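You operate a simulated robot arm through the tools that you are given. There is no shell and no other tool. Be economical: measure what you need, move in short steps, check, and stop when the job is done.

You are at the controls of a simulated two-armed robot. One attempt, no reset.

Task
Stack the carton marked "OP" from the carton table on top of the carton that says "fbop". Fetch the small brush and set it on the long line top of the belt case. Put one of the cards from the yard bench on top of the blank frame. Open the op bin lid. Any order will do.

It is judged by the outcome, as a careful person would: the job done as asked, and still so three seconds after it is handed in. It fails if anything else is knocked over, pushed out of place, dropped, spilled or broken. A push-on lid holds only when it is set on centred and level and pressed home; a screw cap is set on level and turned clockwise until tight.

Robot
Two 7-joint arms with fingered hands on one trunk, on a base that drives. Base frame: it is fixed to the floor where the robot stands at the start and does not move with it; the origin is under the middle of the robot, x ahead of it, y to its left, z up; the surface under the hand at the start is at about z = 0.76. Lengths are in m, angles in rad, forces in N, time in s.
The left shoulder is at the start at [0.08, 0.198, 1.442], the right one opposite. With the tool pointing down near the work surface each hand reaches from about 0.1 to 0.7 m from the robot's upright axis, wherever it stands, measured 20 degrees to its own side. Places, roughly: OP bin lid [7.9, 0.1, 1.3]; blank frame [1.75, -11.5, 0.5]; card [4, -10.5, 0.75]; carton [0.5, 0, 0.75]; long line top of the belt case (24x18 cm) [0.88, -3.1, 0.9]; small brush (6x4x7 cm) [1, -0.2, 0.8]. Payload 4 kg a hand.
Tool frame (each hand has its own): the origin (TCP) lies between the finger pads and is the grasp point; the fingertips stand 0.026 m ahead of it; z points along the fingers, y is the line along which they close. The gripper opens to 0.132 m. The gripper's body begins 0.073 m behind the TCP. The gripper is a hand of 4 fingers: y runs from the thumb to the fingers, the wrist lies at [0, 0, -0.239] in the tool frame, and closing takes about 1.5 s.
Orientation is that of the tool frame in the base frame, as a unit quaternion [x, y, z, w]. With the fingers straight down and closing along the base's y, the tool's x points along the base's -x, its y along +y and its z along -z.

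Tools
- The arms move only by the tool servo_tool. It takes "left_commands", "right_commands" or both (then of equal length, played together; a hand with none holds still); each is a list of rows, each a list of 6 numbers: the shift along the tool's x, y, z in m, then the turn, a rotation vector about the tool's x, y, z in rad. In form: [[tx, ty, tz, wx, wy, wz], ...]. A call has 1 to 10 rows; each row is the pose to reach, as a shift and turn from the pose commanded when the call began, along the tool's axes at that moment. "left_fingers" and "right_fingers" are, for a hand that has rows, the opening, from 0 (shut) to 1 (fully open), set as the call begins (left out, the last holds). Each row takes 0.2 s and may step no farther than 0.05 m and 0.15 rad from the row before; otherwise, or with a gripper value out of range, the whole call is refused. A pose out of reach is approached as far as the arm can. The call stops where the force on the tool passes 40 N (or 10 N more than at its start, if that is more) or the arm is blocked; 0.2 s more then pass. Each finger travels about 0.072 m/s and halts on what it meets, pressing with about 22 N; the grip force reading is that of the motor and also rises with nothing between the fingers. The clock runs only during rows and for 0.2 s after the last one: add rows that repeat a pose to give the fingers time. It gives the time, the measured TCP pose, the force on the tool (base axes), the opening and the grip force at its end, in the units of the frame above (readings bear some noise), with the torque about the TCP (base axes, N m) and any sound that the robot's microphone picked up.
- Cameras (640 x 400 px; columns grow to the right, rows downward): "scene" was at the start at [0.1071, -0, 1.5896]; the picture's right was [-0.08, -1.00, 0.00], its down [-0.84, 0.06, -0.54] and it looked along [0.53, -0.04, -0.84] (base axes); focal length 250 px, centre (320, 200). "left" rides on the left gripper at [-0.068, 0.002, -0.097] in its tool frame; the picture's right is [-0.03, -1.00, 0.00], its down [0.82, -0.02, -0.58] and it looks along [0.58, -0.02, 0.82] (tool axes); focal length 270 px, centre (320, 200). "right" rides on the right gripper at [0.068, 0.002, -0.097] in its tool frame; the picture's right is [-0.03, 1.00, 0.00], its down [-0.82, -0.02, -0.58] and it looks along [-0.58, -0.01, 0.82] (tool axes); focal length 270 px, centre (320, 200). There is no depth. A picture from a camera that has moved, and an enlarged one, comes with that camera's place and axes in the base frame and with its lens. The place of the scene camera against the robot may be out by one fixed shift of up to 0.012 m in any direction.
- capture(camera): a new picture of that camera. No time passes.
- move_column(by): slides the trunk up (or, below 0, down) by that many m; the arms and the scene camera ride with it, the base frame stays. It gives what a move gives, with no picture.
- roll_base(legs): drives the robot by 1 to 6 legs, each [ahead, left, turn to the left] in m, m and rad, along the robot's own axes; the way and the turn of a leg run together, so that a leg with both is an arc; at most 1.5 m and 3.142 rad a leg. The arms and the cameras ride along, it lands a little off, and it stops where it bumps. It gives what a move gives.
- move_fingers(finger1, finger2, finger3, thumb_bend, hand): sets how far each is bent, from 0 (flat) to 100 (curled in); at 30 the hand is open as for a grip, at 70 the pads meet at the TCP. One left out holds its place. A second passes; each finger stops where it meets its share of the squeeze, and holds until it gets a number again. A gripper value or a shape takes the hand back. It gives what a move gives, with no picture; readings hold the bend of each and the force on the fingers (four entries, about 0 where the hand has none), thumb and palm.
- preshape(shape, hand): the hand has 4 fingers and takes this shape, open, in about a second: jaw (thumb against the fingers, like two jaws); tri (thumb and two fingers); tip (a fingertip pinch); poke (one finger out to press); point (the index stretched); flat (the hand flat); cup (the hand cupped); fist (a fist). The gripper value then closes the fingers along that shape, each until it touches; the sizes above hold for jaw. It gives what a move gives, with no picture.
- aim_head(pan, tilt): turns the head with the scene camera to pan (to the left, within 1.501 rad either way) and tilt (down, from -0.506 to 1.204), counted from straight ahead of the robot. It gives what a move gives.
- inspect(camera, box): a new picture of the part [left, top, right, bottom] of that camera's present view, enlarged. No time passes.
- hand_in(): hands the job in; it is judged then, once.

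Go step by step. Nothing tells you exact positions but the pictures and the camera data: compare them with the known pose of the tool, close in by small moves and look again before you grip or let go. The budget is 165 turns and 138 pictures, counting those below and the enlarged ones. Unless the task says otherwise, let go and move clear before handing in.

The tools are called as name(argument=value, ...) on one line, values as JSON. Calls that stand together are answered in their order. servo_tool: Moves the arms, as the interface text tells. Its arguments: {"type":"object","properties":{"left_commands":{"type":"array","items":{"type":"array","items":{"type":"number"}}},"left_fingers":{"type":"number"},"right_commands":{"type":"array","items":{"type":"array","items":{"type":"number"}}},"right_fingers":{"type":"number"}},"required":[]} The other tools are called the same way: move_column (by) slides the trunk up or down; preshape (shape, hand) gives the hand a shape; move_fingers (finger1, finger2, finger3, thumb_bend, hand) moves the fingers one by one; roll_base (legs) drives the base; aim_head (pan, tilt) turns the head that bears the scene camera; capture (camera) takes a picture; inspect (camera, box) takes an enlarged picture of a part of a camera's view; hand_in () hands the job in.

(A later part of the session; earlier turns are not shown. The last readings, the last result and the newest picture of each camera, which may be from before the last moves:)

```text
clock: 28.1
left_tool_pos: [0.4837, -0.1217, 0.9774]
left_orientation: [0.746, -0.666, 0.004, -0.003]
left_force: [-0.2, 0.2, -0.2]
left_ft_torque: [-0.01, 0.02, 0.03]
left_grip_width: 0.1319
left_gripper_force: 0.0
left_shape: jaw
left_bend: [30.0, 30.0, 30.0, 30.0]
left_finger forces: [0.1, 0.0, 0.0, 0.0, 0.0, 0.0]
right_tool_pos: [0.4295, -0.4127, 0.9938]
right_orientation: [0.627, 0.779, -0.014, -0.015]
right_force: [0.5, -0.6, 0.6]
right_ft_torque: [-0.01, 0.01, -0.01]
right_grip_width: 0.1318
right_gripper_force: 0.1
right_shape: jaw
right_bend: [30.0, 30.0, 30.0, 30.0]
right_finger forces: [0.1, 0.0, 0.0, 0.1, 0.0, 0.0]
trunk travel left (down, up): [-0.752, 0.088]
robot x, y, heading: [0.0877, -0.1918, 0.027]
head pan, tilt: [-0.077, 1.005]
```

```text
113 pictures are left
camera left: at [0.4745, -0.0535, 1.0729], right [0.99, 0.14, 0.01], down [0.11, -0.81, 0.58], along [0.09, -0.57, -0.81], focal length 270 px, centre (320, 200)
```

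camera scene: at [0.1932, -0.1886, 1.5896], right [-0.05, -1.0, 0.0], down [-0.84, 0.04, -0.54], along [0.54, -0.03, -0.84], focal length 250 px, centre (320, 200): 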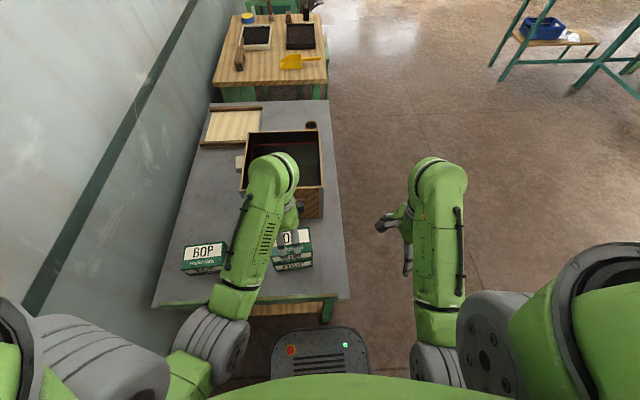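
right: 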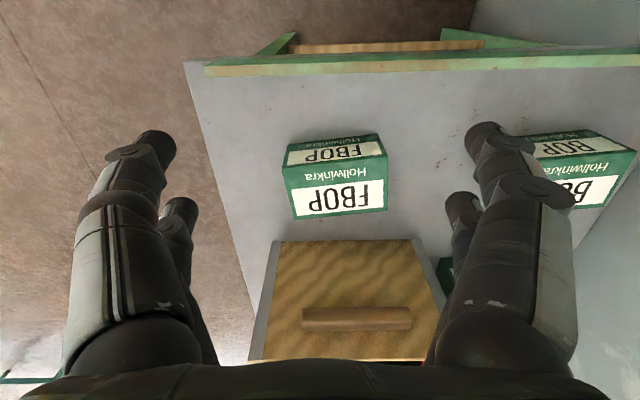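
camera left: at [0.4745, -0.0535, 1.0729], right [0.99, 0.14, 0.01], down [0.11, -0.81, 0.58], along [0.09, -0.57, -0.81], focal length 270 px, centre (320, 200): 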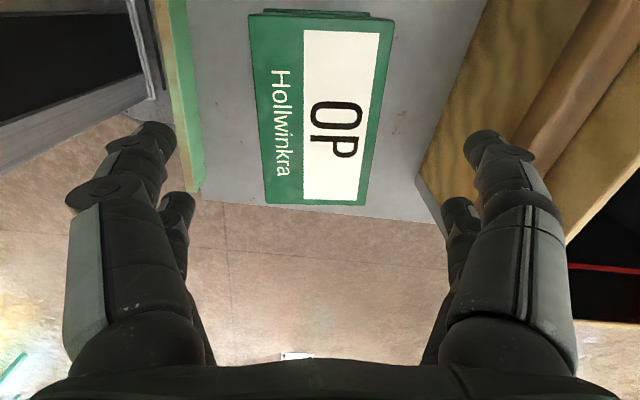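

OP is on FBOP and released cleanly. Next is the brush: I'll back off, go around the table's right side and face the table from there.

roll_base(legs=[[-0.3, 0, 0], [0, -0.77, 0], [1.21, 0, 0], [0, 0, 1.54]])

aim_head(pan=-0.1, tilt=0.9)

capture(camera="scene")

```text
clock: 43.4
left_tool_pos: [0.9755, -0.5498, 0.9767]
left_orientation: [1.0, 0.03, 0.001, -0.006]
left_force: [0.1, 0.2, -0.5]
left_ft_torque: [0.01, -0.01, 0.0]
left_grip_width: 0.1319
left_gripper_force: 0.0
left_shape: jaw
left_bend: [30.0, 30.0, 30.0, 30.0]
left_finger forces: [0.0, 0.1, 0.0, 0.0, 0.0, 0.1]
right_tool_pos: [1.2645, -0.6199, 0.9942]
right_orientation: [-0.079, 0.997, -0.021, -0.002]
right_force: [-0.2, 0.9, 0.4]
right_ft_torque: [0.0, 0.0, 0.01]
right_grip_width: 0.1319
right_gripper_force: 0.1
right_shape: jaw
right_bend: [30.0, 30.0, 30.0, 30.0]
right_finger forces: [0.1, 0.1, 0.1, 0.0, 0.0, 0.0]
trunk travel left (down, up): [-0.752, 0.088]
robot x, y, heading: [1.0247, -0.9493, 1.545]
head pan, tilt: [-0.077, 1.005]
```

```text
clock: 44.1
left_tool_pos: [0.9768, -0.5485, 0.9766]
left_orientation: [1.0, 0.03, 0.001, -0.005]
left_force: [-0.4, -0.3, 0.4]
left_ft_torque: [0.05, 0.01, -0.03]
left_grip_width: 0.1319
left_gripper_force: 0.0
left_shape: jaw
left_bend: [30.0, 30.0, 30.0, 30.0]
left_finger forces: [0.0, 0.1, 0.0, 0.0, 0.0, 0.0]
right_tool_pos: [1.2658, -0.621, 0.9929]
right_orientation: [-0.08, 0.997, -0.021, -0.001]
right_force: [-0.4, 0.0, 0.0]
right_ft_torque: [-0.03, 0.01, 0.01]
right_grip_width: 0.1319
right_gripper_force: 0.1
right_shape: jaw
right_bend: [30.0, 30.0, 30.0, 30.0]
right_finger forces: [0.0, 0.0, 0.1, 0.0, 0.0, 0.1]
trunk travel left (down, up): [-0.752, 0.088]
robot x, y, heading: [1.0226, -0.9506, 1.55]
head pan, tilt: [-0.099, 0.901]
```

```text
112 pictures are left
camera scene: at [1.0425, -0.8392, 1.5972], right [0.99, -0.13, 0.0], down [-0.1, -0.78, -0.62], along [0.08, 0.62, -0.78], focal length 250 px, centre (320, 200)
```

scene: 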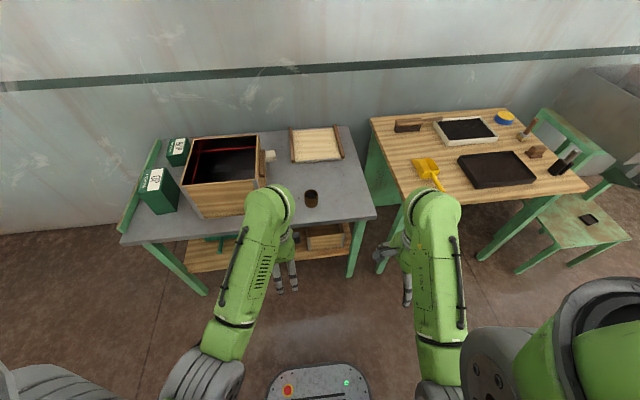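

inspect(camera="scene", box=[260, 150, 356, 210])

inspect(camera="scene", box=[360, 100, 600, 250])

```text
6.67 times, centred on (308, 180) of scene
camera zoom: at [1.0425, -0.8392, 1.5972], right [0.99, -0.13, 0.0], down [-0.1, -0.78, -0.62], along [0.08, 0.62, -0.78], focal length 1665 px, centre (400, 333)
```

zoom: 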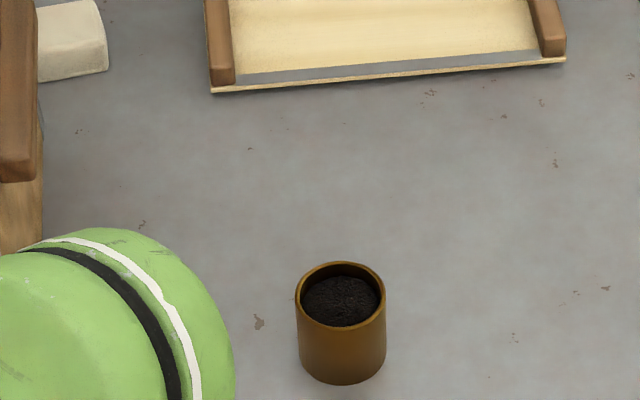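

```text
2.67 times, centred on (480, 175) of scene
camera zoom: at [1.0425, -0.8392, 1.5972], right [0.99, -0.13, 0.0], down [-0.1, -0.78, -0.62], along [0.08, 0.62, -0.78], focal length 666 px, centre (-107, 267)
```

zoom: 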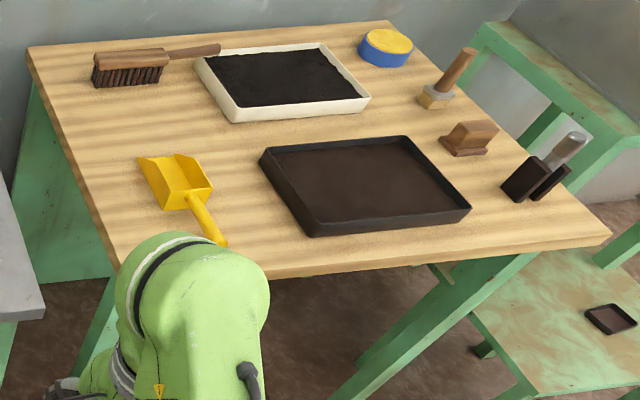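

The item by the corner is a round pot of soil, not a brush, and my left elbow hides the spot near (1, -0.2). I'll strafe left to see there.

roll_base(legs=[[0, 0.25, 0]])

capture(camera="scene")

```text
clock: 45.9
left_tool_pos: [0.731, -0.5422, 0.9769]
left_orientation: [1.0, 0.03, 0.0, -0.006]
left_force: [0.6, 0.2, 0.4]
left_ft_torque: [0.0, 0.02, 0.0]
left_grip_width: 0.132
left_gripper_force: 0.0
left_shape: jaw
left_bend: [30.0, 30.0, 30.0, 30.0]
left_finger forces: [0.0, 0.1, 0.1, 0.1, 0.0, 0.0]
right_tool_pos: [1.0178, -0.6138, 0.9921]
right_orientation: [-0.08, 0.997, -0.02, -0.003]
right_force: [0.4, 1.0, 0.2]
right_ft_torque: [-0.01, 0.02, 0.0]
right_grip_width: 0.1318
right_gripper_force: 0.1
right_shape: jaw
right_bend: [30.0, 30.0, 30.0, 30.0]
right_finger forces: [0.0, 0.1, 0.1, 0.1, 0.0, 0.1]
trunk travel left (down, up): [-0.752, 0.088]
robot x, y, heading: [0.7761, -0.942, 1.547]
head pan, tilt: [-0.099, 0.901]
```

```text
109 pictures are left
camera scene: at [0.7979, -0.8326, 1.5972], right [0.99, -0.13, 0.0], down [-0.1, -0.78, -0.62], along [0.08, 0.62, -0.78], focal length 250 px, centre (320, 200)
```

scene: 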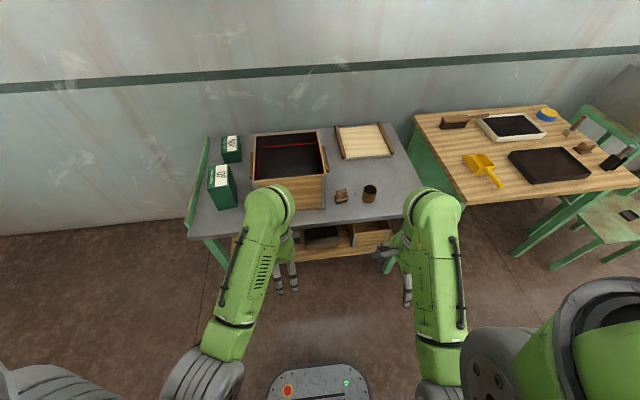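

There is a second item at pixel (341,195), between the box and the pot. I'll zoom in on it.

inspect(camera="scene", box=[301, 165, 397, 225])

```text
6.67 times, centred on (349, 195) of scene
camera zoom: at [0.7979, -0.8326, 1.5972], right [0.99, -0.13, 0.0], down [-0.1, -0.78, -0.62], along [0.08, 0.62, -0.78], focal length 1665 px, centre (127, 233)
```

zoom: 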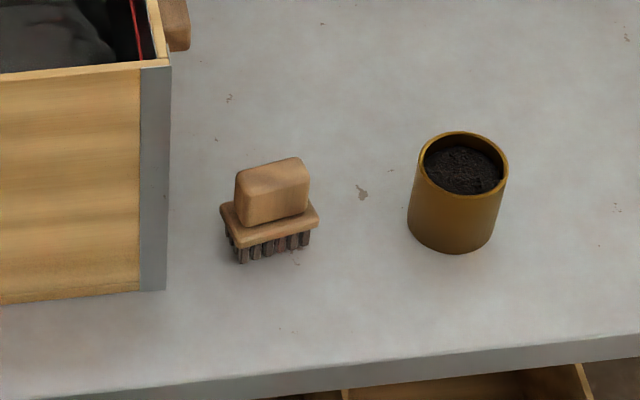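

That is the brush, standing bristles-down at about (0.97, -0.20) with its long axis yawed about 0.29. The box wall is close, so I'll use the left hand closing across the short axis, with its camera on the far side, from a diagonal stance.

roll_base(legs=[[0, 0, -0.797], [0.138, 0.308, 0]])

capture(camera="scene")

```text
clock: 50.3
left_tool_pos: [0.9291, -0.3124, 0.9784]
left_orientation: [0.93, -0.367, 0.002, -0.004]
left_force: [0.1, 0.1, 0.1]
left_ft_torque: [0.0, -0.01, -0.01]
left_grip_width: 0.132
left_gripper_force: 0.1
left_shape: jaw
left_bend: [30.0, 30.0, 30.0, 30.0]
left_finger forces: [0.0, 0.0, 0.0, 0.0, 0.0, 0.1]
right_tool_pos: [1.0756, -0.5704, 0.9945]
right_orientation: [0.32, 0.947, -0.017, -0.011]
right_force: [0.0, 0.4, -0.4]
right_ft_torque: [0.03, -0.04, -0.01]
right_grip_width: 0.1322
right_gripper_force: 0.3
right_shape: jaw
right_bend: [30.0, 30.0, 30.0, 30.0]
right_finger forces: [0.0, 0.0, 0.0, 0.1, 0.0, 0.0]
trunk travel left (down, up): [-0.752, 0.088]
robot x, y, heading: [0.6713, -0.6236, 0.734]
head pan, tilt: [-0.099, 0.901]
```

```text
107 pictures are left
camera scene: at [0.7627, -0.5545, 1.5973], right [0.59, -0.81, 0.0], down [-0.63, -0.46, -0.62], along [0.5, 0.37, -0.78], focal length 250 px, centre (320, 200)
```

scene: 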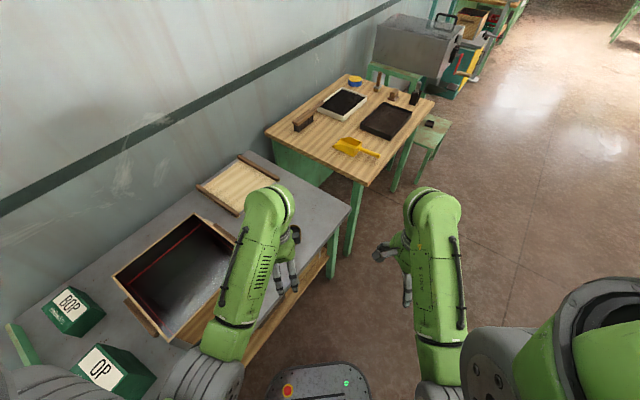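

I'll turn the left hand to φ = 0.29 while moving it a bit away from the box.

servo_tool(left_commands=[[0.02, 0.006, -0.01, 0, 0, 0.1], [0.056, 0.016, -0.02, 0, 0, 0.2], [0.056, 0.016, -0.02, 0, 0, 0.35], [0.056, 0.016, -0.02, 0, 0, 0.5], [0.056, 0.016, -0.02, 0, 0, 0.65], [0.056, 0.016, -0.02, 0, 0, 0.8], [0.056, 0.016, -0.02, 0, 0, 0.95], [0.056, 0.016, -0.02, 0, 0, 1.1], [0.056, 0.016, -0.02, 0, 0, 1.25], [0.056, 0.016, -0.02, 0, 0, 1.4]])

servo_tool(left_commands=[[0, 0, 0, 0, 0, 0.14], [0, 0, 0, 0, 0, 0.28], [0, 0, 0, 0, 0, 0.42], [0, 0, 0, 0, 0, 0.56], [0, 0, 0, 0, 0, 0.7]])

capture(camera="left")

capture(camera="scene")

```text
clock: 52.5
left_tool_pos: [0.9583, -0.3601, 0.9968]
left_orientation: [-0.475, 0.88, 0.0, 0.005]
left_force: [-0.4, 0.8, 0.6]
left_ft_torque: [0.01, -0.01, 0.02]
left_grip_width: 0.132
left_gripper_force: 0.0
left_shape: jaw
left_bend: [30.0, 30.0, 30.0, 30.0]
left_finger forces: [0.0, 0.0, 0.0, 0.1, 0.0, 0.0]
right_tool_pos: [1.0753, -0.5676, 0.9943]
right_orientation: [0.32, 0.947, -0.019, -0.01]
right_force: [-0.3, 0.3, -0.6]
right_ft_torque: [0.01, 0.0, 0.03]
right_grip_width: 0.1321
right_gripper_force: 0.0
right_shape: jaw
right_bend: [30.0, 30.0, 30.0, 30.0]
right_finger forces: [0.1, 0.0, 0.0, 0.1, 0.0, 0.0]
trunk travel left (down, up): [-0.752, 0.088]
robot x, y, heading: [0.6729, -0.6199, 0.73]
head pan, tilt: [-0.099, 0.901]
```

```text
clock: 53.7
left_tool_pos: [0.9587, -0.3608, 0.997]
left_orientation: [-0.143, 0.99, 0.002, 0.005]
left_force: [-0.2, -1.1, 0.4]
left_ft_torque: [0.02, 0.02, 0.04]
left_grip_width: 0.1316
left_gripper_force: 0.1
left_shape: jaw
left_bend: [30.0, 30.0, 30.0, 30.0]
left_finger forces: [0.0, 0.0, 0.0, 0.1, 0.0, 0.0]
right_tool_pos: [1.0754, -0.5686, 0.9944]
right_orientation: [0.32, 0.947, -0.019, -0.011]
right_force: [-0.7, 1.0, 0.3]
right_ft_torque: [0.01, -0.01, 0.01]
right_grip_width: 0.1322
right_gripper_force: 0.0
right_shape: jaw
right_bend: [30.0, 30.0, 30.0, 30.0]
right_finger forces: [0.0, 0.0, 0.0, 0.0, 0.1, 0.0]
trunk travel left (down, up): [-0.752, 0.088]
robot x, y, heading: [0.6693, -0.6251, 0.733]
head pan, tilt: [-0.099, 0.901]
```

```text
106 pictures are left
camera left: at [1.0238, -0.3395, 1.0939], right [0.31, -0.95, 0.0], down [-0.78, -0.26, 0.57], along [-0.54, -0.17, -0.82], focal length 270 px, centre (320, 200)
```

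left: 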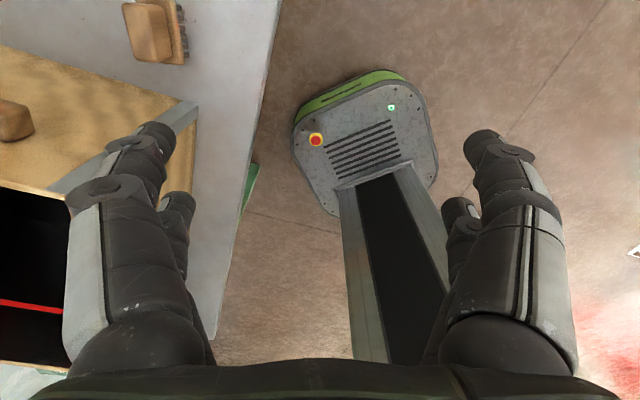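

```text
105 pictures are left
camera scene: at [0.7616, -0.5512, 1.5972], right [0.59, -0.81, 0.0], down [-0.63, -0.46, -0.62], along [0.5, 0.37, -0.78], focal length 250 px, centre (320, 200)
```

scene: 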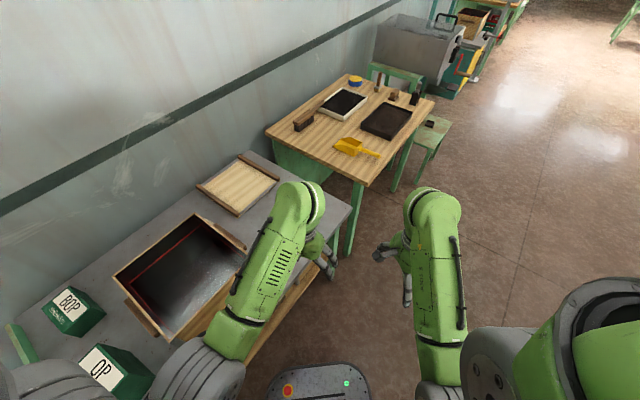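

The left camera confirms the brush at (0.968, -0.204). I'll move above it and descend part way.

servo_tool(left_commands=[[-0.013, 0.037, 0, 0, 0, 0], [-0.026, 0.074, 0, 0, 0, 0], [-0.039, 0.111, 0, 0, 0, 0], [-0.0524, 0.149, 0, 0, 0, 0], [-0.0524, 0.149, 0.03, 0, 0, 0], [-0.0524, 0.149, 0.06, 0, 0, 0], [-0.0524, 0.149, 0.09, 0, 0, 0]])

capture(camera="left")

capture(camera="scene")

```text
clock: 55.3
left_tool_pos: [0.9646, -0.2021, 0.9065]
left_orientation: [-0.144, 0.99, 0.001, 0.005]
left_force: [-0.1, 0.3, 0.1]
left_ft_torque: [0.03, -0.01, 0.03]
left_grip_width: 0.132
left_gripper_force: 0.2
left_shape: jaw
left_bend: [30.0, 30.0, 30.0, 30.0]
left_finger forces: [0.0, 0.0, 0.0, 0.0, 0.1, 0.0]
right_tool_pos: [1.0749, -0.5679, 0.9942]
right_orientation: [0.32, 0.947, -0.019, -0.009]
right_force: [-0.4, -0.2, -0.3]
right_ft_torque: [0.0, -0.03, -0.03]
right_grip_width: 0.1319
right_gripper_force: 0.0
right_shape: jaw
right_bend: [30.0, 30.0, 30.0, 30.0]
right_finger forces: [0.0, 0.0, 0.2, 0.0, 0.0, 0.0]
trunk travel left (down, up): [-0.752, 0.088]
robot x, y, heading: [0.6696, -0.6208, 0.737]
head pan, tilt: [-0.099, 0.901]
```

```text
104 pictures are left
camera left: at [1.0302, -0.1805, 1.0043], right [0.31, -0.95, 0.0], down [-0.78, -0.26, 0.57], along [-0.54, -0.18, -0.82], focal length 270 px, centre (320, 200)
```

left: 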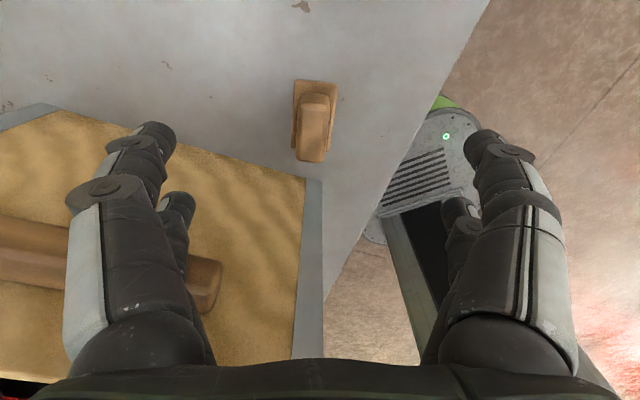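

```text
103 pictures are left
camera scene: at [0.762, -0.5503, 1.5972], right [0.59, -0.81, 0.0], down [-0.63, -0.46, -0.62], along [0.5, 0.37, -0.78], focal length 250 px, centre (320, 200)
```

scene: 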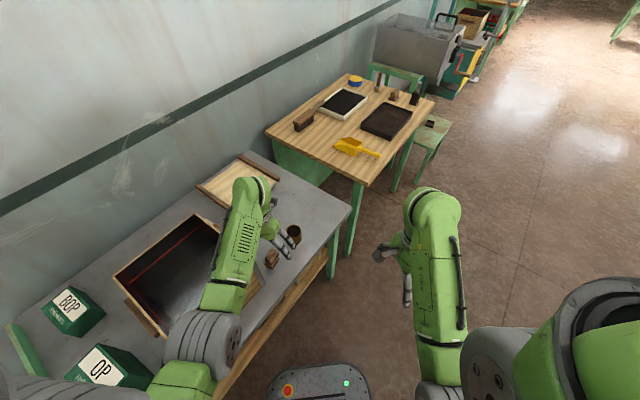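

The hand is centred over the handle. I'll descend to grasp height and check before closing.

servo_tool(left_commands=[[-0.004, 0.003, 0.03, 0, 0, 0], [-0.004, 0.003, 0.06, 0, 0, 0], [-0.004, 0.003, 0.082, 0, 0, 0]])

capture(camera="left")

inspect(camera="scene", box=[220, 200, 348, 280])

```text
clock: 56.1
left_tool_pos: [0.9696, -0.198, 0.8259]
left_orientation: [-0.146, 0.989, 0.001, 0.005]
left_force: [0.0, -0.3, 0.6]
left_ft_torque: [0.05, -0.02, 0.03]
left_grip_width: 0.1321
left_gripper_force: 0.0
left_shape: jaw
left_bend: [30.0, 30.0, 30.0, 30.0]
left_finger forces: [0.1, 0.2, 0.1, 0.0, 0.0, 0.0]
right_tool_pos: [1.0752, -0.5683, 0.994]
right_orientation: [0.32, 0.947, -0.018, -0.01]
right_force: [-0.1, -0.4, 0.6]
right_ft_torque: [0.02, 0.0, 0.01]
right_grip_width: 0.132
right_gripper_force: 0.1
right_shape: jaw
right_bend: [30.0, 30.0, 30.0, 30.0]
right_finger forces: [0.0, 0.0, 0.1, 0.0, 0.0, 0.0]
trunk travel left (down, up): [-0.752, 0.088]
robot x, y, heading: [0.6689, -0.6198, 0.735]
head pan, tilt: [-0.099, 0.901]
```

```text
102 pictures are left
camera left: at [1.0359, -0.1773, 0.923], right [0.31, -0.95, 0.0], down [-0.78, -0.26, 0.57], along [-0.54, -0.18, -0.82], focal length 270 px, centre (320, 200)
```

left: 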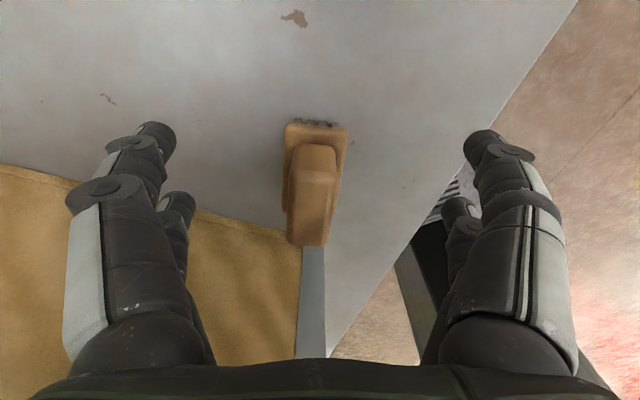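

```text
5.00 times, centred on (284, 240) of scene
camera zoom: at [0.7617, -0.5511, 1.5972], right [0.59, -0.81, 0.0], down [-0.63, -0.46, -0.62], along [0.5, 0.37, -0.78], focal length 1249 px, centre (500, 0)
```

zoom: 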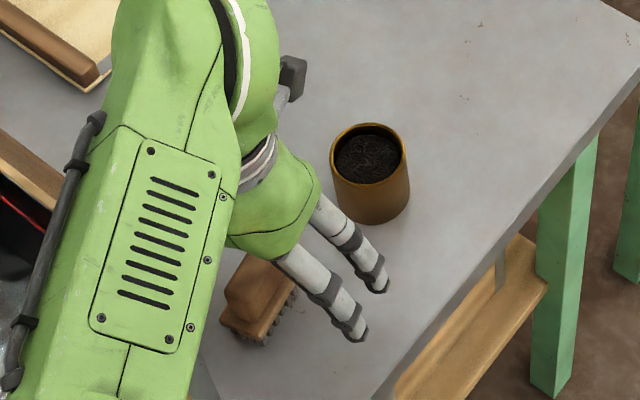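

The handle sits at the TCP in the camera view. I'll shift 4 mm, close and lift a little.

servo_tool(left_commands=[[0, 0.004, 0, 0, 0, 0], [0, 0.004, 0, 0, 0, 0], [0, 0.004, 0, 0, 0, 0], [0, 0.004, 0, 0, 0, 0], [0, 0.004, 0, 0, 0, 0], [0, 0.004, 0, 0, 0, 0], [0, 0.004, 0, 0, 0, 0], [0, 0.004, 0, 0, 0, 0]], left_fingers=0)

servo_tool(left_commands=[[0, 0, -0.03, 0, 0, 0], [0, 0, -0.07, 0, 0, 0], [0, 0, -0.11, 0, 0, 0], [0, 0, -0.14, 0, 0, 0]])

capture(camera="left")

capture(camera="scene")

```text
clock: 57.9
left_tool_pos: [0.9687, -0.1948, 0.8256]
left_orientation: [-0.146, 0.989, 0.001, 0.005]
left_force: [0.1, 0.4, -0.7]
left_ft_torque: [0.0, -0.02, -0.02]
left_grip_width: 0.0019
left_gripper_force: 22.0
left_shape: jaw
left_bend: [71.0, 72.0, 72.0, 69.0]
left_finger forces: [0.0, 18.9, 20.7, 0.0, 0.5, 0.1]
right_tool_pos: [1.0758, -0.5684, 0.9946]
right_orientation: [0.32, 0.947, -0.019, -0.011]
right_force: [1.0, 0.1, 0.0]
right_ft_torque: [0.0, 0.01, 0.0]
right_grip_width: 0.1317
right_gripper_force: 0.0
right_shape: jaw
right_bend: [30.0, 30.0, 30.0, 30.0]
right_finger forces: [0.0, 0.0, 0.0, 0.0, 0.0, 0.0]
trunk travel left (down, up): [-0.752, 0.088]
robot x, y, heading: [0.6699, -0.6256, 0.733]
head pan, tilt: [-0.099, 0.901]
```

```text
clock: 58.9
left_tool_pos: [0.965, -0.1949, 0.9666]
left_orientation: [-0.144, 0.99, 0.002, 0.005]
left_force: [0.1, -0.2, -1.4]
left_ft_torque: [0.03, -0.01, 0.0]
left_grip_width: 0.0019
left_gripper_force: 21.9
left_shape: jaw
left_bend: [71.0, 72.0, 72.0, 69.0]
left_finger forces: [0.0, 18.9, 20.8, 0.0, 0.4, 0.0]
right_tool_pos: [1.0743, -0.5682, 0.9943]
right_orientation: [0.319, 0.948, -0.018, -0.009]
right_force: [0.2, 0.3, 0.0]
right_ft_torque: [0.01, 0.01, 0.01]
right_grip_width: 0.1319
right_gripper_force: 0.1
right_shape: jaw
right_bend: [30.0, 30.0, 30.0, 30.0]
right_finger forces: [0.0, 0.1, 0.1, 0.0, 0.0, 0.0]
trunk travel left (down, up): [-0.752, 0.088]
robot x, y, heading: [0.6703, -0.621, 0.734]
head pan, tilt: [-0.099, 0.901]
```

```text
100 pictures are left
camera left: at [1.0306, -0.1743, 1.0644], right [0.31, -0.95, 0.0], down [-0.78, -0.26, 0.57], along [-0.54, -0.18, -0.82], focal length 270 px, centre (320, 200)
```

left: 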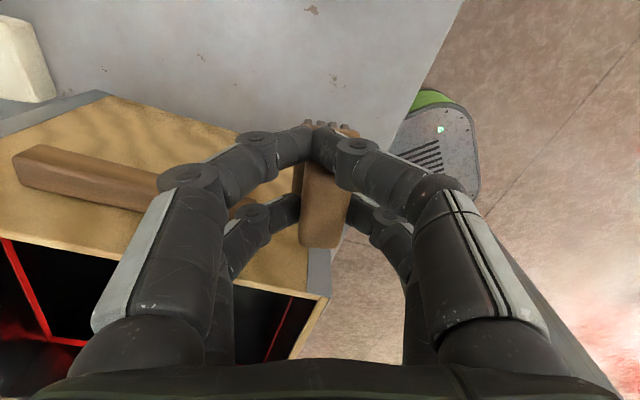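

```text
99 pictures are left
camera scene: at [0.7616, -0.5514, 1.5972], right [0.59, -0.81, 0.0], down [-0.63, -0.46, -0.62], along [0.5, 0.37, -0.78], focal length 250 px, centre (320, 200)
```

scene: 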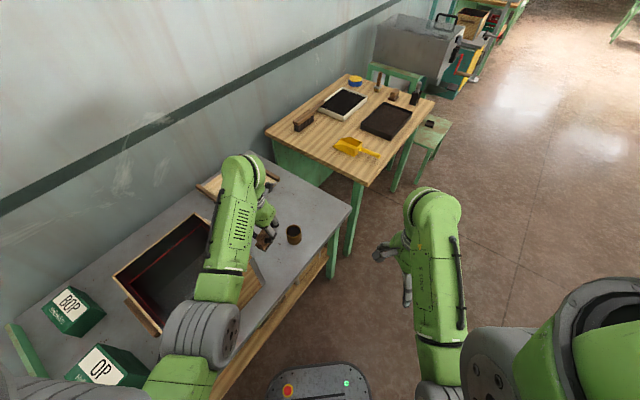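

The brush lifted, but the front pair of digits closed past it. I'll look closely at how it is held.

inspect(camera="left", box=[220, 90, 428, 260])

inspect(camera="scene", box=[220, 190, 316, 250])

```text
2.35 times, centred on (324, 175) of left
camera zoom: at [1.0306, -0.1743, 1.0644], right [0.31, -0.95, 0.0], down [-0.78, -0.26, 0.57], along [-0.54, -0.18, -0.82], focal length 636 px, centre (311, 259)
```

zoom: 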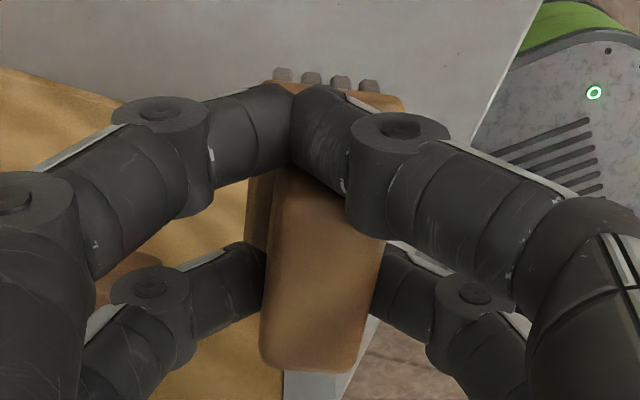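

```text
6.67 times, centred on (268, 220) of scene
camera zoom: at [0.7616, -0.5514, 1.5972], right [0.59, -0.81, 0.0], down [-0.63, -0.46, -0.62], along [0.5, 0.37, -0.78], focal length 1665 px, centre (667, 67)
```

zoom: 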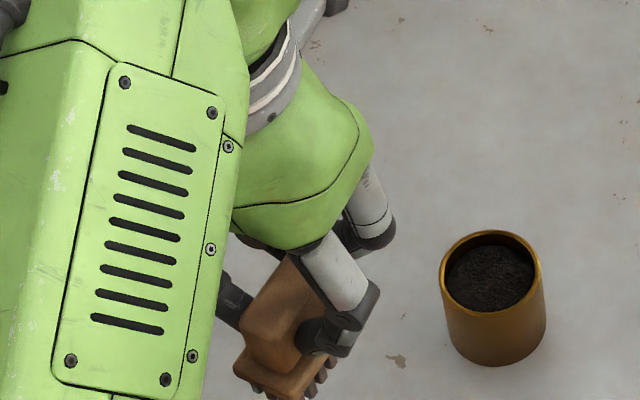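

Only the rear digit pair holds the handle. I'll set it back down, shift 13 mm toward the box side and regrip so both pairs hold it.

servo_tool(left_commands=[[0, 0, 0.04, 0, 0, 0], [0, 0, 0.08, 0, 0, 0], [0, 0, 0.12, 0, 0, 0], [0, 0, 0.139, 0, 0, 0]])

servo_tool(left_commands=[[0, 0, 0, 0, 0, 0], [0, 0, 0, 0, 0, 0], [0, 0, 0, 0, 0, 0], [0, 0, 0, 0, 0, 0], [0.007, 0, 0, 0, 0, 0], [0.013, 0, 0, 0, 0, 0]], left_fingers=0.7)

capture(camera="left")

```text
clock: 59.9
left_tool_pos: [0.9675, -0.192, 0.826]
left_orientation: [-0.145, 0.989, 0.003, 0.005]
left_force: [0.1, -0.2, 0.7]
left_ft_torque: [-0.06, 0.06, 0.01]
left_grip_width: 0.0019
left_gripper_force: 21.7
left_shape: jaw
left_bend: [71.0, 72.0, 72.0, 69.0]
left_finger forces: [0.0, 19.4, 20.9, 0.0, 0.5, 0.1]
right_tool_pos: [1.0759, -0.5685, 0.9939]
right_orientation: [0.319, 0.948, -0.019, -0.01]
right_force: [-0.6, 0.4, -0.7]
right_ft_torque: [0.0, -0.01, 0.02]
right_grip_width: 0.1319
right_gripper_force: 0.0
right_shape: jaw
right_bend: [30.0, 30.0, 30.0, 30.0]
right_finger forces: [0.1, 0.0, 0.0, 0.1, 0.1, 0.0]
trunk travel left (down, up): [-0.752, 0.088]
robot x, y, heading: [0.6683, -0.6197, 0.737]
head pan, tilt: [-0.099, 0.901]
```

```text
clock: 61.3
left_tool_pos: [0.9555, -0.1972, 0.8264]
left_orientation: [-0.145, 0.989, 0.002, 0.005]
left_force: [0.7, -0.8, -0.5]
left_ft_torque: [-0.02, 0.02, -0.02]
left_grip_width: 0.092
left_gripper_force: 0.1
left_shape: jaw
left_bend: [68.0, 68.0, 68.0, 58.0]
left_finger forces: [0.0, 0.0, 0.0, 0.0, 0.0, 0.1]
right_tool_pos: [1.0742, -0.5695, 0.9939]
right_orientation: [0.319, 0.947, -0.019, -0.009]
right_force: [-0.5, 0.3, 0.2]
right_ft_torque: [0.03, 0.03, -0.03]
right_grip_width: 0.1319
right_gripper_force: 0.1
right_shape: jaw
right_bend: [30.0, 30.0, 30.0, 30.0]
right_finger forces: [0.1, 0.0, 0.0, 0.1, 0.0, 0.0]
trunk travel left (down, up): [-0.752, 0.088]
robot x, y, heading: [0.6739, -0.6215, 0.734]
head pan, tilt: [-0.099, 0.901]
```

```text
96 pictures are left
camera left: at [1.0207, -0.1764, 0.9237], right [0.31, -0.95, 0.0], down [-0.78, -0.26, 0.57], along [-0.54, -0.18, -0.82], focal length 270 px, centre (320, 200)
```

left: 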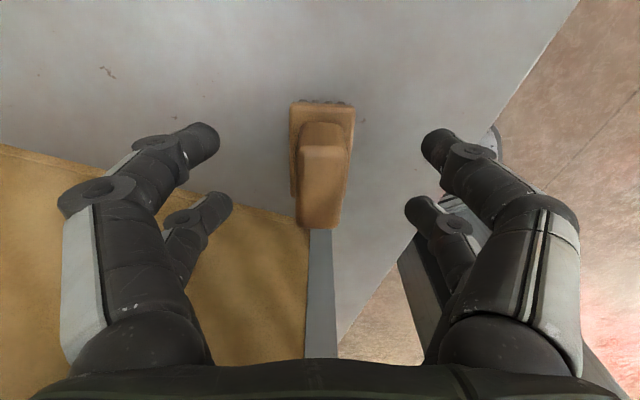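

Both digit pairs now flank the handle, so I'll close and lift.

servo_tool(left_commands=[[0, 0, 0, 0, 0, 0], [0, 0, 0, 0, 0, 0], [0, 0, 0, 0, 0, 0], [0, 0, 0, 0, 0, 0], [0, 0, 0, 0, 0, 0], [0, 0, 0, 0, 0, 0]], left_fingers=0)

servo_tool(left_commands=[[0, 0, -0.03, 0, 0, 0], [0, 0, -0.07, 0, 0, 0], [0, 0, -0.11, 0, 0, 0], [0, 0, -0.15, 0, 0, 0]])

inspect(camera="left", box=[220, 90, 428, 260])

```text
clock: 62.7
left_tool_pos: [0.9555, -0.1971, 0.8268]
left_orientation: [-0.144, 0.99, 0.001, 0.005]
left_force: [-0.3, 0.1, 0.7]
left_ft_torque: [-0.01, -0.02, 0.01]
left_grip_width: 0.0168
left_gripper_force: 21.9
left_shape: jaw
left_bend: [72.0, 72.0, 72.0, 70.0]
left_finger forces: [19.7, 19.8, 19.6, 0.0, 19.9, 0.0]
right_tool_pos: [1.0759, -0.5689, 0.9939]
right_orientation: [0.32, 0.947, -0.019, -0.01]
right_force: [0.6, 0.4, 0.2]
right_ft_torque: [-0.02, -0.01, -0.02]
right_grip_width: 0.132
right_gripper_force: 0.1
right_shape: jaw
right_bend: [30.0, 30.0, 30.0, 30.0]
right_finger forces: [0.1, 0.0, 0.1, 0.0, 0.0, 0.0]
trunk travel left (down, up): [-0.752, 0.088]
robot x, y, heading: [0.6701, -0.6213, 0.733]
head pan, tilt: [-0.099, 0.901]
```

```text
clock: 63.7
left_tool_pos: [0.953, -0.1974, 0.9768]
left_orientation: [-0.144, 0.99, 0.002, 0.003]
left_force: [-0.8, -0.4, -0.3]
left_ft_torque: [-0.02, 0.03, 0.03]
left_grip_width: 0.0163
left_gripper_force: 21.8
left_shape: jaw
left_bend: [72.0, 72.0, 72.0, 70.0]
left_finger forces: [19.7, 19.8, 19.6, 0.0, 19.9, 0.0]
right_tool_pos: [1.075, -0.5681, 0.9943]
right_orientation: [0.32, 0.947, -0.019, -0.01]
right_force: [-0.2, 0.5, -0.6]
right_ft_torque: [-0.02, 0.01, -0.01]
right_grip_width: 0.1322
right_gripper_force: 0.0
right_shape: jaw
right_bend: [30.0, 30.0, 30.0, 30.0]
right_finger forces: [0.1, 0.1, 0.0, 0.0, 0.1, 0.0]
trunk travel left (down, up): [-0.752, 0.088]
robot x, y, heading: [0.6694, -0.6218, 0.738]
head pan, tilt: [-0.099, 0.901]
```

```text
2.35 times, centred on (324, 175) of left
camera zoom: at [1.0194, -0.177, 1.0735], right [0.31, -0.95, 0.0], down [-0.78, -0.26, 0.57], along [-0.54, -0.18, -0.82], focal length 636 px, centre (311, 259)
```

zoom: 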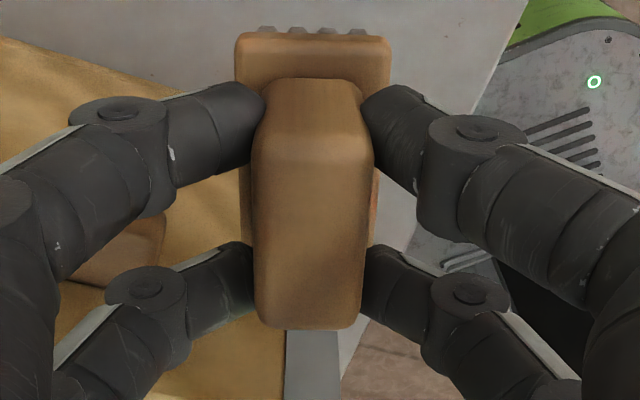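

The grip is firm. I'll pull the hand clear of the box, back away and turn to look toward the belt case at (0.88, -3.1).

servo_tool(left_commands=[[0.005, -0.043, 0, 0, 0, 0], [0.01, -0.086, 0, 0, 0, 0], [0.015, -0.129, 0, 0, 0, 0], [0.019, -0.17, 0, 0, 0, 0]])

roll_base(legs=[[-0.5, 0, 0], [0, 0, -2.3]])

aim_head(pan=0.1, tilt=0.5)

capture(camera="scene")

```text
clock: 64.7
left_tool_pos: [0.985, -0.3667, 0.9757]
left_orientation: [-0.146, 0.989, 0.002, 0.005]
left_force: [-0.3, -0.9, -0.5]
left_ft_torque: [0.05, 0.0, -0.02]
left_grip_width: 0.0166
left_gripper_force: 22.1
left_shape: jaw
left_bend: [72.0, 72.0, 72.0, 70.0]
left_finger forces: [19.8, 19.8, 19.6, 0.0, 19.8, 0.0]
right_tool_pos: [1.0753, -0.5693, 0.9943]
right_orientation: [0.32, 0.947, -0.019, -0.01]
right_force: [-0.4, -0.7, -0.6]
right_ft_torque: [0.0, 0.02, -0.01]
right_grip_width: 0.1319
right_gripper_force: 0.0
right_shape: jaw
right_bend: [30.0, 30.0, 30.0, 30.0]
right_finger forces: [0.0, 0.0, 0.0, 0.1, 0.0, 0.0]
trunk travel left (down, up): [-0.752, 0.088]
robot x, y, heading: [0.6698, -0.6224, 0.727]
head pan, tilt: [-0.099, 0.901]
```

```text
clock: 73.1
left_tool_pos: [0.2727, -1.3599, 0.9748]
left_orientation: [0.848, 0.529, -0.004, 0.004]
left_force: [0.6, 0.0, -0.5]
left_ft_torque: [0.01, -0.02, 0.01]
left_grip_width: 0.0164
left_gripper_force: 22.3
left_shape: jaw
left_bend: [72.0, 72.0, 72.0, 70.0]
left_finger forces: [19.7, 19.7, 19.6, 0.1, 19.8, 0.1]
right_tool_pos: [0.0622, -1.2892, 0.9932]
right_orientation: [0.996, 0.087, 0.002, -0.021]
right_force: [0.4, -0.7, 0.0]
right_ft_torque: [0.0, 0.0, 0.0]
right_grip_width: 0.1318
right_gripper_force: 0.1
right_shape: jaw
right_bend: [30.0, 30.0, 30.0, 30.0]
right_finger forces: [0.0, 0.1, 0.0, 0.0, 0.0, 0.0]
trunk travel left (down, up): [-0.752, 0.088]
robot x, y, heading: [0.2991, -0.958, -1.581]
head pan, tilt: [-0.099, 0.901]
```

```text
clock: 74.0
left_tool_pos: [0.2717, -1.3595, 0.9749]
left_orientation: [0.849, 0.529, -0.004, 0.003]
left_force: [-0.4, 0.7, -0.6]
left_ft_torque: [0.0, 0.01, 0.01]
left_grip_width: 0.0164
left_gripper_force: 22.7
left_shape: jaw
left_bend: [72.0, 72.0, 72.0, 70.0]
left_finger forces: [19.6, 19.7, 19.5, 0.0, 19.8, 0.0]
right_tool_pos: [0.0621, -1.2899, 0.9925]
right_orientation: [0.996, 0.087, 0.001, -0.022]
right_force: [-0.7, 0.1, -0.8]
right_ft_torque: [0.0, 0.0, 0.02]
right_grip_width: 0.1319
right_gripper_force: 0.1
right_shape: jaw
right_bend: [30.0, 30.0, 30.0, 30.0]
right_finger forces: [0.0, 0.1, 0.0, 0.0, 0.1, 0.0]
trunk travel left (down, up): [-0.752, 0.088]
robot x, y, heading: [0.3006, -0.9559, -1.581]
head pan, tilt: [0.099, 0.499]
```

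```text
94 pictures are left
camera scene: at [0.3129, -1.0711, 1.631], right [-1.0, -0.09, 0.0], down [-0.04, 0.48, -0.88], along [0.08, -0.87, -0.48], focal length 250 px, centre (320, 200)
```

scene: 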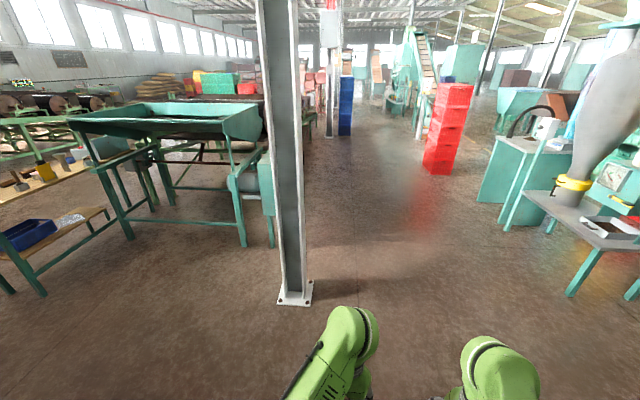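

The belt case should project at about (276,159), just behind the pillar. I'll zoom in.

inspect(camera="scene", box=[180, 80, 340, 260])

```text
2.22 times, centred on (260, 170) of scene
camera zoom: at [0.3129, -1.0711, 1.631], right [-1.0, -0.09, 0.0], down [-0.04, 0.48, -0.88], along [0.08, -0.87, -0.48], focal length 555 px, centre (453, 267)
```

zoom: 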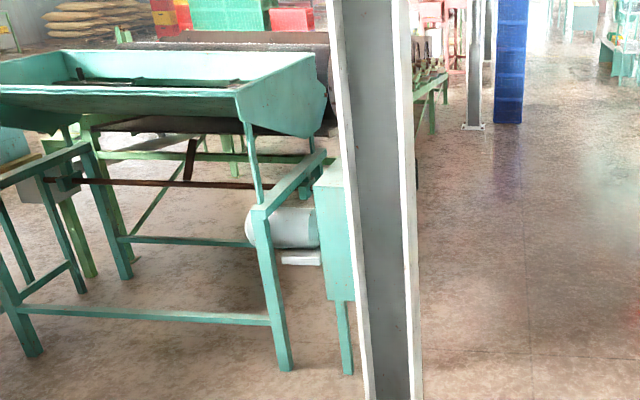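

The green box beside the motor is the belt case. I'll drive round the pillar on the aisle side and face it.

roll_base(legs=[[0, -0.35, 0], [1.5, 0, 0], [0.64, 0, 0], [0, 0, 1.58]])

aim_head(pan=0, tilt=0.7)

capture(camera="scene")

```text
clock: 90.5
left_tool_pos: [0.3339, -3.1057, 0.9747]
left_orientation: [0.188, 0.982, -0.001, 0.005]
left_force: [0.2, -0.3, 0.0]
left_ft_torque: [0.0, 0.0, 0.02]
left_grip_width: 0.0163
left_gripper_force: 21.7
left_shape: jaw
left_bend: [72.0, 72.0, 72.0, 70.0]
left_finger forces: [19.6, 19.7, 19.5, 0.0, 19.6, 0.0]
right_tool_pos: [0.2806, -3.3195, 0.9943]
right_orientation: [0.613, 0.79, -0.014, -0.016]
right_force: [-0.2, -0.9, 0.7]
right_ft_torque: [-0.03, 0.0, -0.02]
right_grip_width: 0.1322
right_gripper_force: 0.0
right_shape: jaw
right_bend: [30.0, 30.0, 30.0, 30.0]
right_finger forces: [0.0, 0.1, 0.1, 0.0, 0.0, 0.0]
trunk travel left (down, up): [-0.752, 0.088]
robot x, y, heading: [-0.0671, -3.1113, 0.068]
head pan, tilt: [0.099, 0.499]
```

```text
clock: 91.2
left_tool_pos: [0.3343, -3.1055, 0.9745]
left_orientation: [0.187, 0.982, 0.0, 0.006]
left_force: [0.4, 0.2, -0.7]
left_ft_torque: [0.0, -0.02, 0.01]
left_grip_width: 0.0164
left_gripper_force: 22.1
left_shape: jaw
left_bend: [72.0, 72.0, 72.0, 70.0]
left_finger forces: [19.5, 19.7, 19.5, 0.0, 19.7, 0.0]
right_tool_pos: [0.2802, -3.3195, 0.9935]
right_orientation: [0.613, 0.79, -0.014, -0.015]
right_force: [-0.4, -0.2, 0.3]
right_ft_torque: [-0.04, 0.0, -0.01]
right_grip_width: 0.1319
right_gripper_force: 0.0
right_shape: jaw
right_bend: [30.0, 30.0, 30.0, 30.0]
right_finger forces: [0.0, 0.0, 0.1, 0.0, 0.0, 0.0]
trunk travel left (down, up): [-0.752, 0.088]
robot x, y, heading: [-0.0689, -3.1145, 0.07]
head pan, tilt: [0.0, 0.7]
```

```text
92 pictures are left
camera scene: at [0.0526, -3.0983, 1.6134], right [0.07, -1.0, 0.0], down [-0.64, -0.04, -0.77], along [0.76, 0.05, -0.64], focal length 250 px, centre (320, 200)
```

scene: 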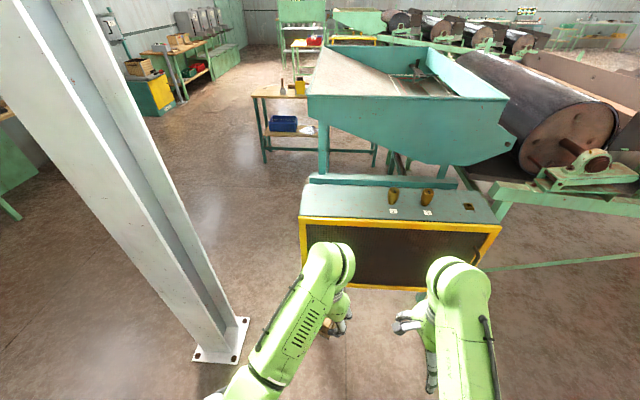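

inspect(camera="scene", box=[290, 160, 514, 300])

```text
2.86 times, centred on (402, 230) of scene
camera zoom: at [0.0526, -3.0983, 1.6134], right [0.07, -1.0, 0.0], down [-0.64, -0.04, -0.77], along [0.76, 0.05, -0.64], focal length 714 px, centre (86, 114)
```

zoom: 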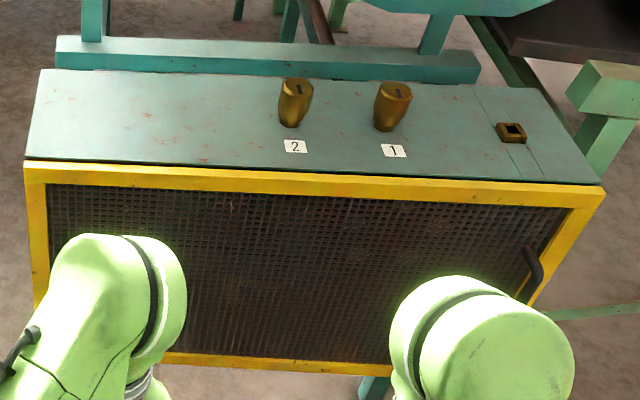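

The open left part of the case top spans about x 0.80–1.0, y -2.96 to -3.3, left of the brass pegs. I'll raise the trunk, roll ahead and extend over (0.89, -3.1).

move_column(by=0.08)

roll_base(legs=[[0.36, 0, -0.06]])

capture(camera="scene")

```text
clock: 92.4
left_tool_pos: [0.3354, -3.1045, 1.0558]
left_orientation: [0.188, 0.982, 0.0, 0.005]
left_force: [0.7, 0.5, -1.8]
left_ft_torque: [-0.01, -0.02, -0.01]
left_grip_width: 0.0161
left_gripper_force: 22.4
left_shape: jaw
left_bend: [72.0, 72.0, 72.0, 70.0]
left_finger forces: [19.6, 19.7, 19.5, 0.0, 19.8, 0.0]
right_tool_pos: [0.2795, -3.3207, 1.0741]
right_orientation: [0.613, 0.79, -0.015, -0.016]
right_force: [0.1, -0.1, 0.5]
right_ft_torque: [0.0, 0.0, -0.01]
right_grip_width: 0.132
right_gripper_force: 0.1
right_shape: jaw
right_bend: [30.0, 30.0, 30.0, 30.0]
right_finger forces: [0.1, 0.1, 0.1, 0.0, 0.1, 0.0]
trunk travel left (down, up): [-0.832, 0.008]
robot x, y, heading: [-0.0681, -3.1132, 0.067]
head pan, tilt: [0.0, 0.7]
```

```text
clock: 94.7
left_tool_pos: [0.6913, -3.1174, 1.0565]
left_orientation: [0.218, 0.976, 0.0, 0.006]
left_force: [0.3, -0.6, -0.1]
left_ft_torque: [0.02, 0.0, 0.06]
left_grip_width: 0.0165
left_gripper_force: 22.0
left_shape: jaw
left_bend: [72.0, 72.0, 72.0, 70.0]
left_finger forces: [19.5, 19.7, 19.4, 0.0, 19.7, 0.0]
right_tool_pos: [0.6233, -3.3296, 1.0756]
right_orientation: [0.636, 0.771, -0.013, -0.014]
right_force: [0.1, -0.2, 0.4]
right_ft_torque: [-0.01, -0.04, 0.01]
right_grip_width: 0.1319
right_gripper_force: 0.1
right_shape: jaw
right_bend: [30.0, 30.0, 30.0, 30.0]
right_finger forces: [0.0, 0.0, 0.0, 0.1, 0.1, 0.1]
trunk travel left (down, up): [-0.832, 0.008]
robot x, y, heading: [0.2871, -3.0964, 0.002]
head pan, tilt: [0.0, 0.7]
```

```text
90 pictures are left
camera scene: at [0.4075, -3.0928, 1.6936], right [0.0, -1.0, 0.0], down [-0.64, 0.0, -0.77], along [0.77, 0.0, -0.64], focal length 250 px, centre (320, 200)
```

scene: 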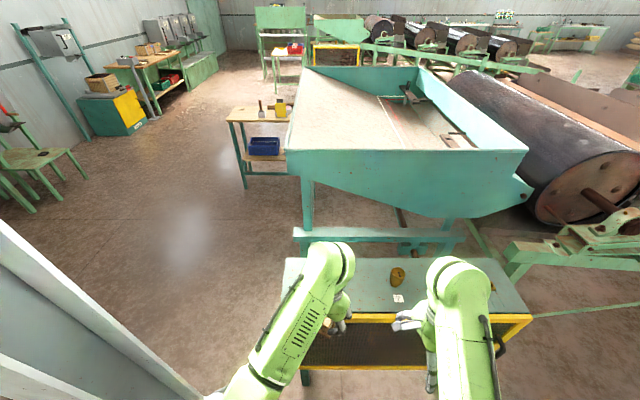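

The case top is at z ≈ 0.90 and the brush bottom is 0.0665 below the TCP. I'll move over the spot at height first.

servo_tool(left_commands=[[-0.035, 0.02, 0, 0, 0, 0], [-0.07, 0.04, 0, 0, 0, 0], [-0.105, 0.06, 0, 0, 0, 0], [-0.14, 0.08, 0, 0, 0, 0], [-0.174, 0.098, 0, 0, 0, 0], [-0.174, 0.098, 0.03, 0, 0, 0], [-0.174, 0.098, 0.06, 0, 0, 0]])

capture(camera="scene")

capture(camera="left")

```text
clock: 96.3
left_tool_pos: [0.8947, -3.1037, 0.9936]
left_orientation: [0.217, 0.976, -0.001, 0.004]
left_force: [-0.2, -0.8, -0.8]
left_ft_torque: [0.01, -0.02, 0.01]
left_grip_width: 0.016
left_gripper_force: 21.8
left_shape: jaw
left_bend: [72.0, 72.0, 72.0, 70.0]
left_finger forces: [19.6, 19.7, 19.5, 0.1, 19.7, 0.0]
right_tool_pos: [0.6256, -3.3287, 1.074]
right_orientation: [0.637, 0.771, -0.015, -0.015]
right_force: [0.2, 0.0, 0.0]
right_ft_torque: [0.04, -0.04, -0.04]
right_grip_width: 0.1321
right_gripper_force: 0.1
right_shape: jaw
right_bend: [30.0, 30.0, 30.0, 30.0]
right_finger forces: [0.1, 0.0, 0.0, 0.0, 0.1, 0.0]
trunk travel left (down, up): [-0.832, 0.008]
robot x, y, heading: [0.2872, -3.0969, 0.004]
head pan, tilt: [0.0, 0.7]
```

```text
89 pictures are left
camera scene: at [0.4115, -3.0925, 1.6934], right [0.0, -1.0, 0.0], down [-0.64, 0.0, -0.77], along [0.77, 0.0, -0.64], focal length 250 px, centre (320, 200)
```

scene: 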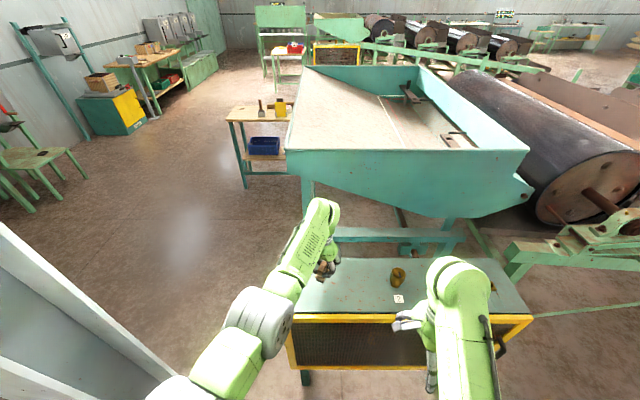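

```text
88 pictures are left
camera left: at [0.9569, -3.131, 1.0915], right [-0.4, -0.92, 0.0], down [-0.75, 0.33, 0.57], along [-0.52, 0.23, -0.82], focal length 270 px, centre (320, 200)
```

left: 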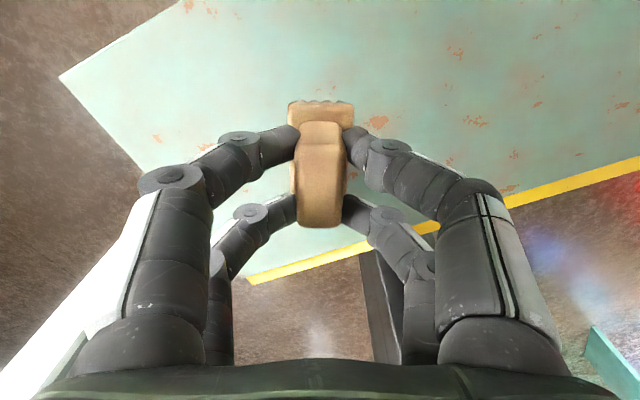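

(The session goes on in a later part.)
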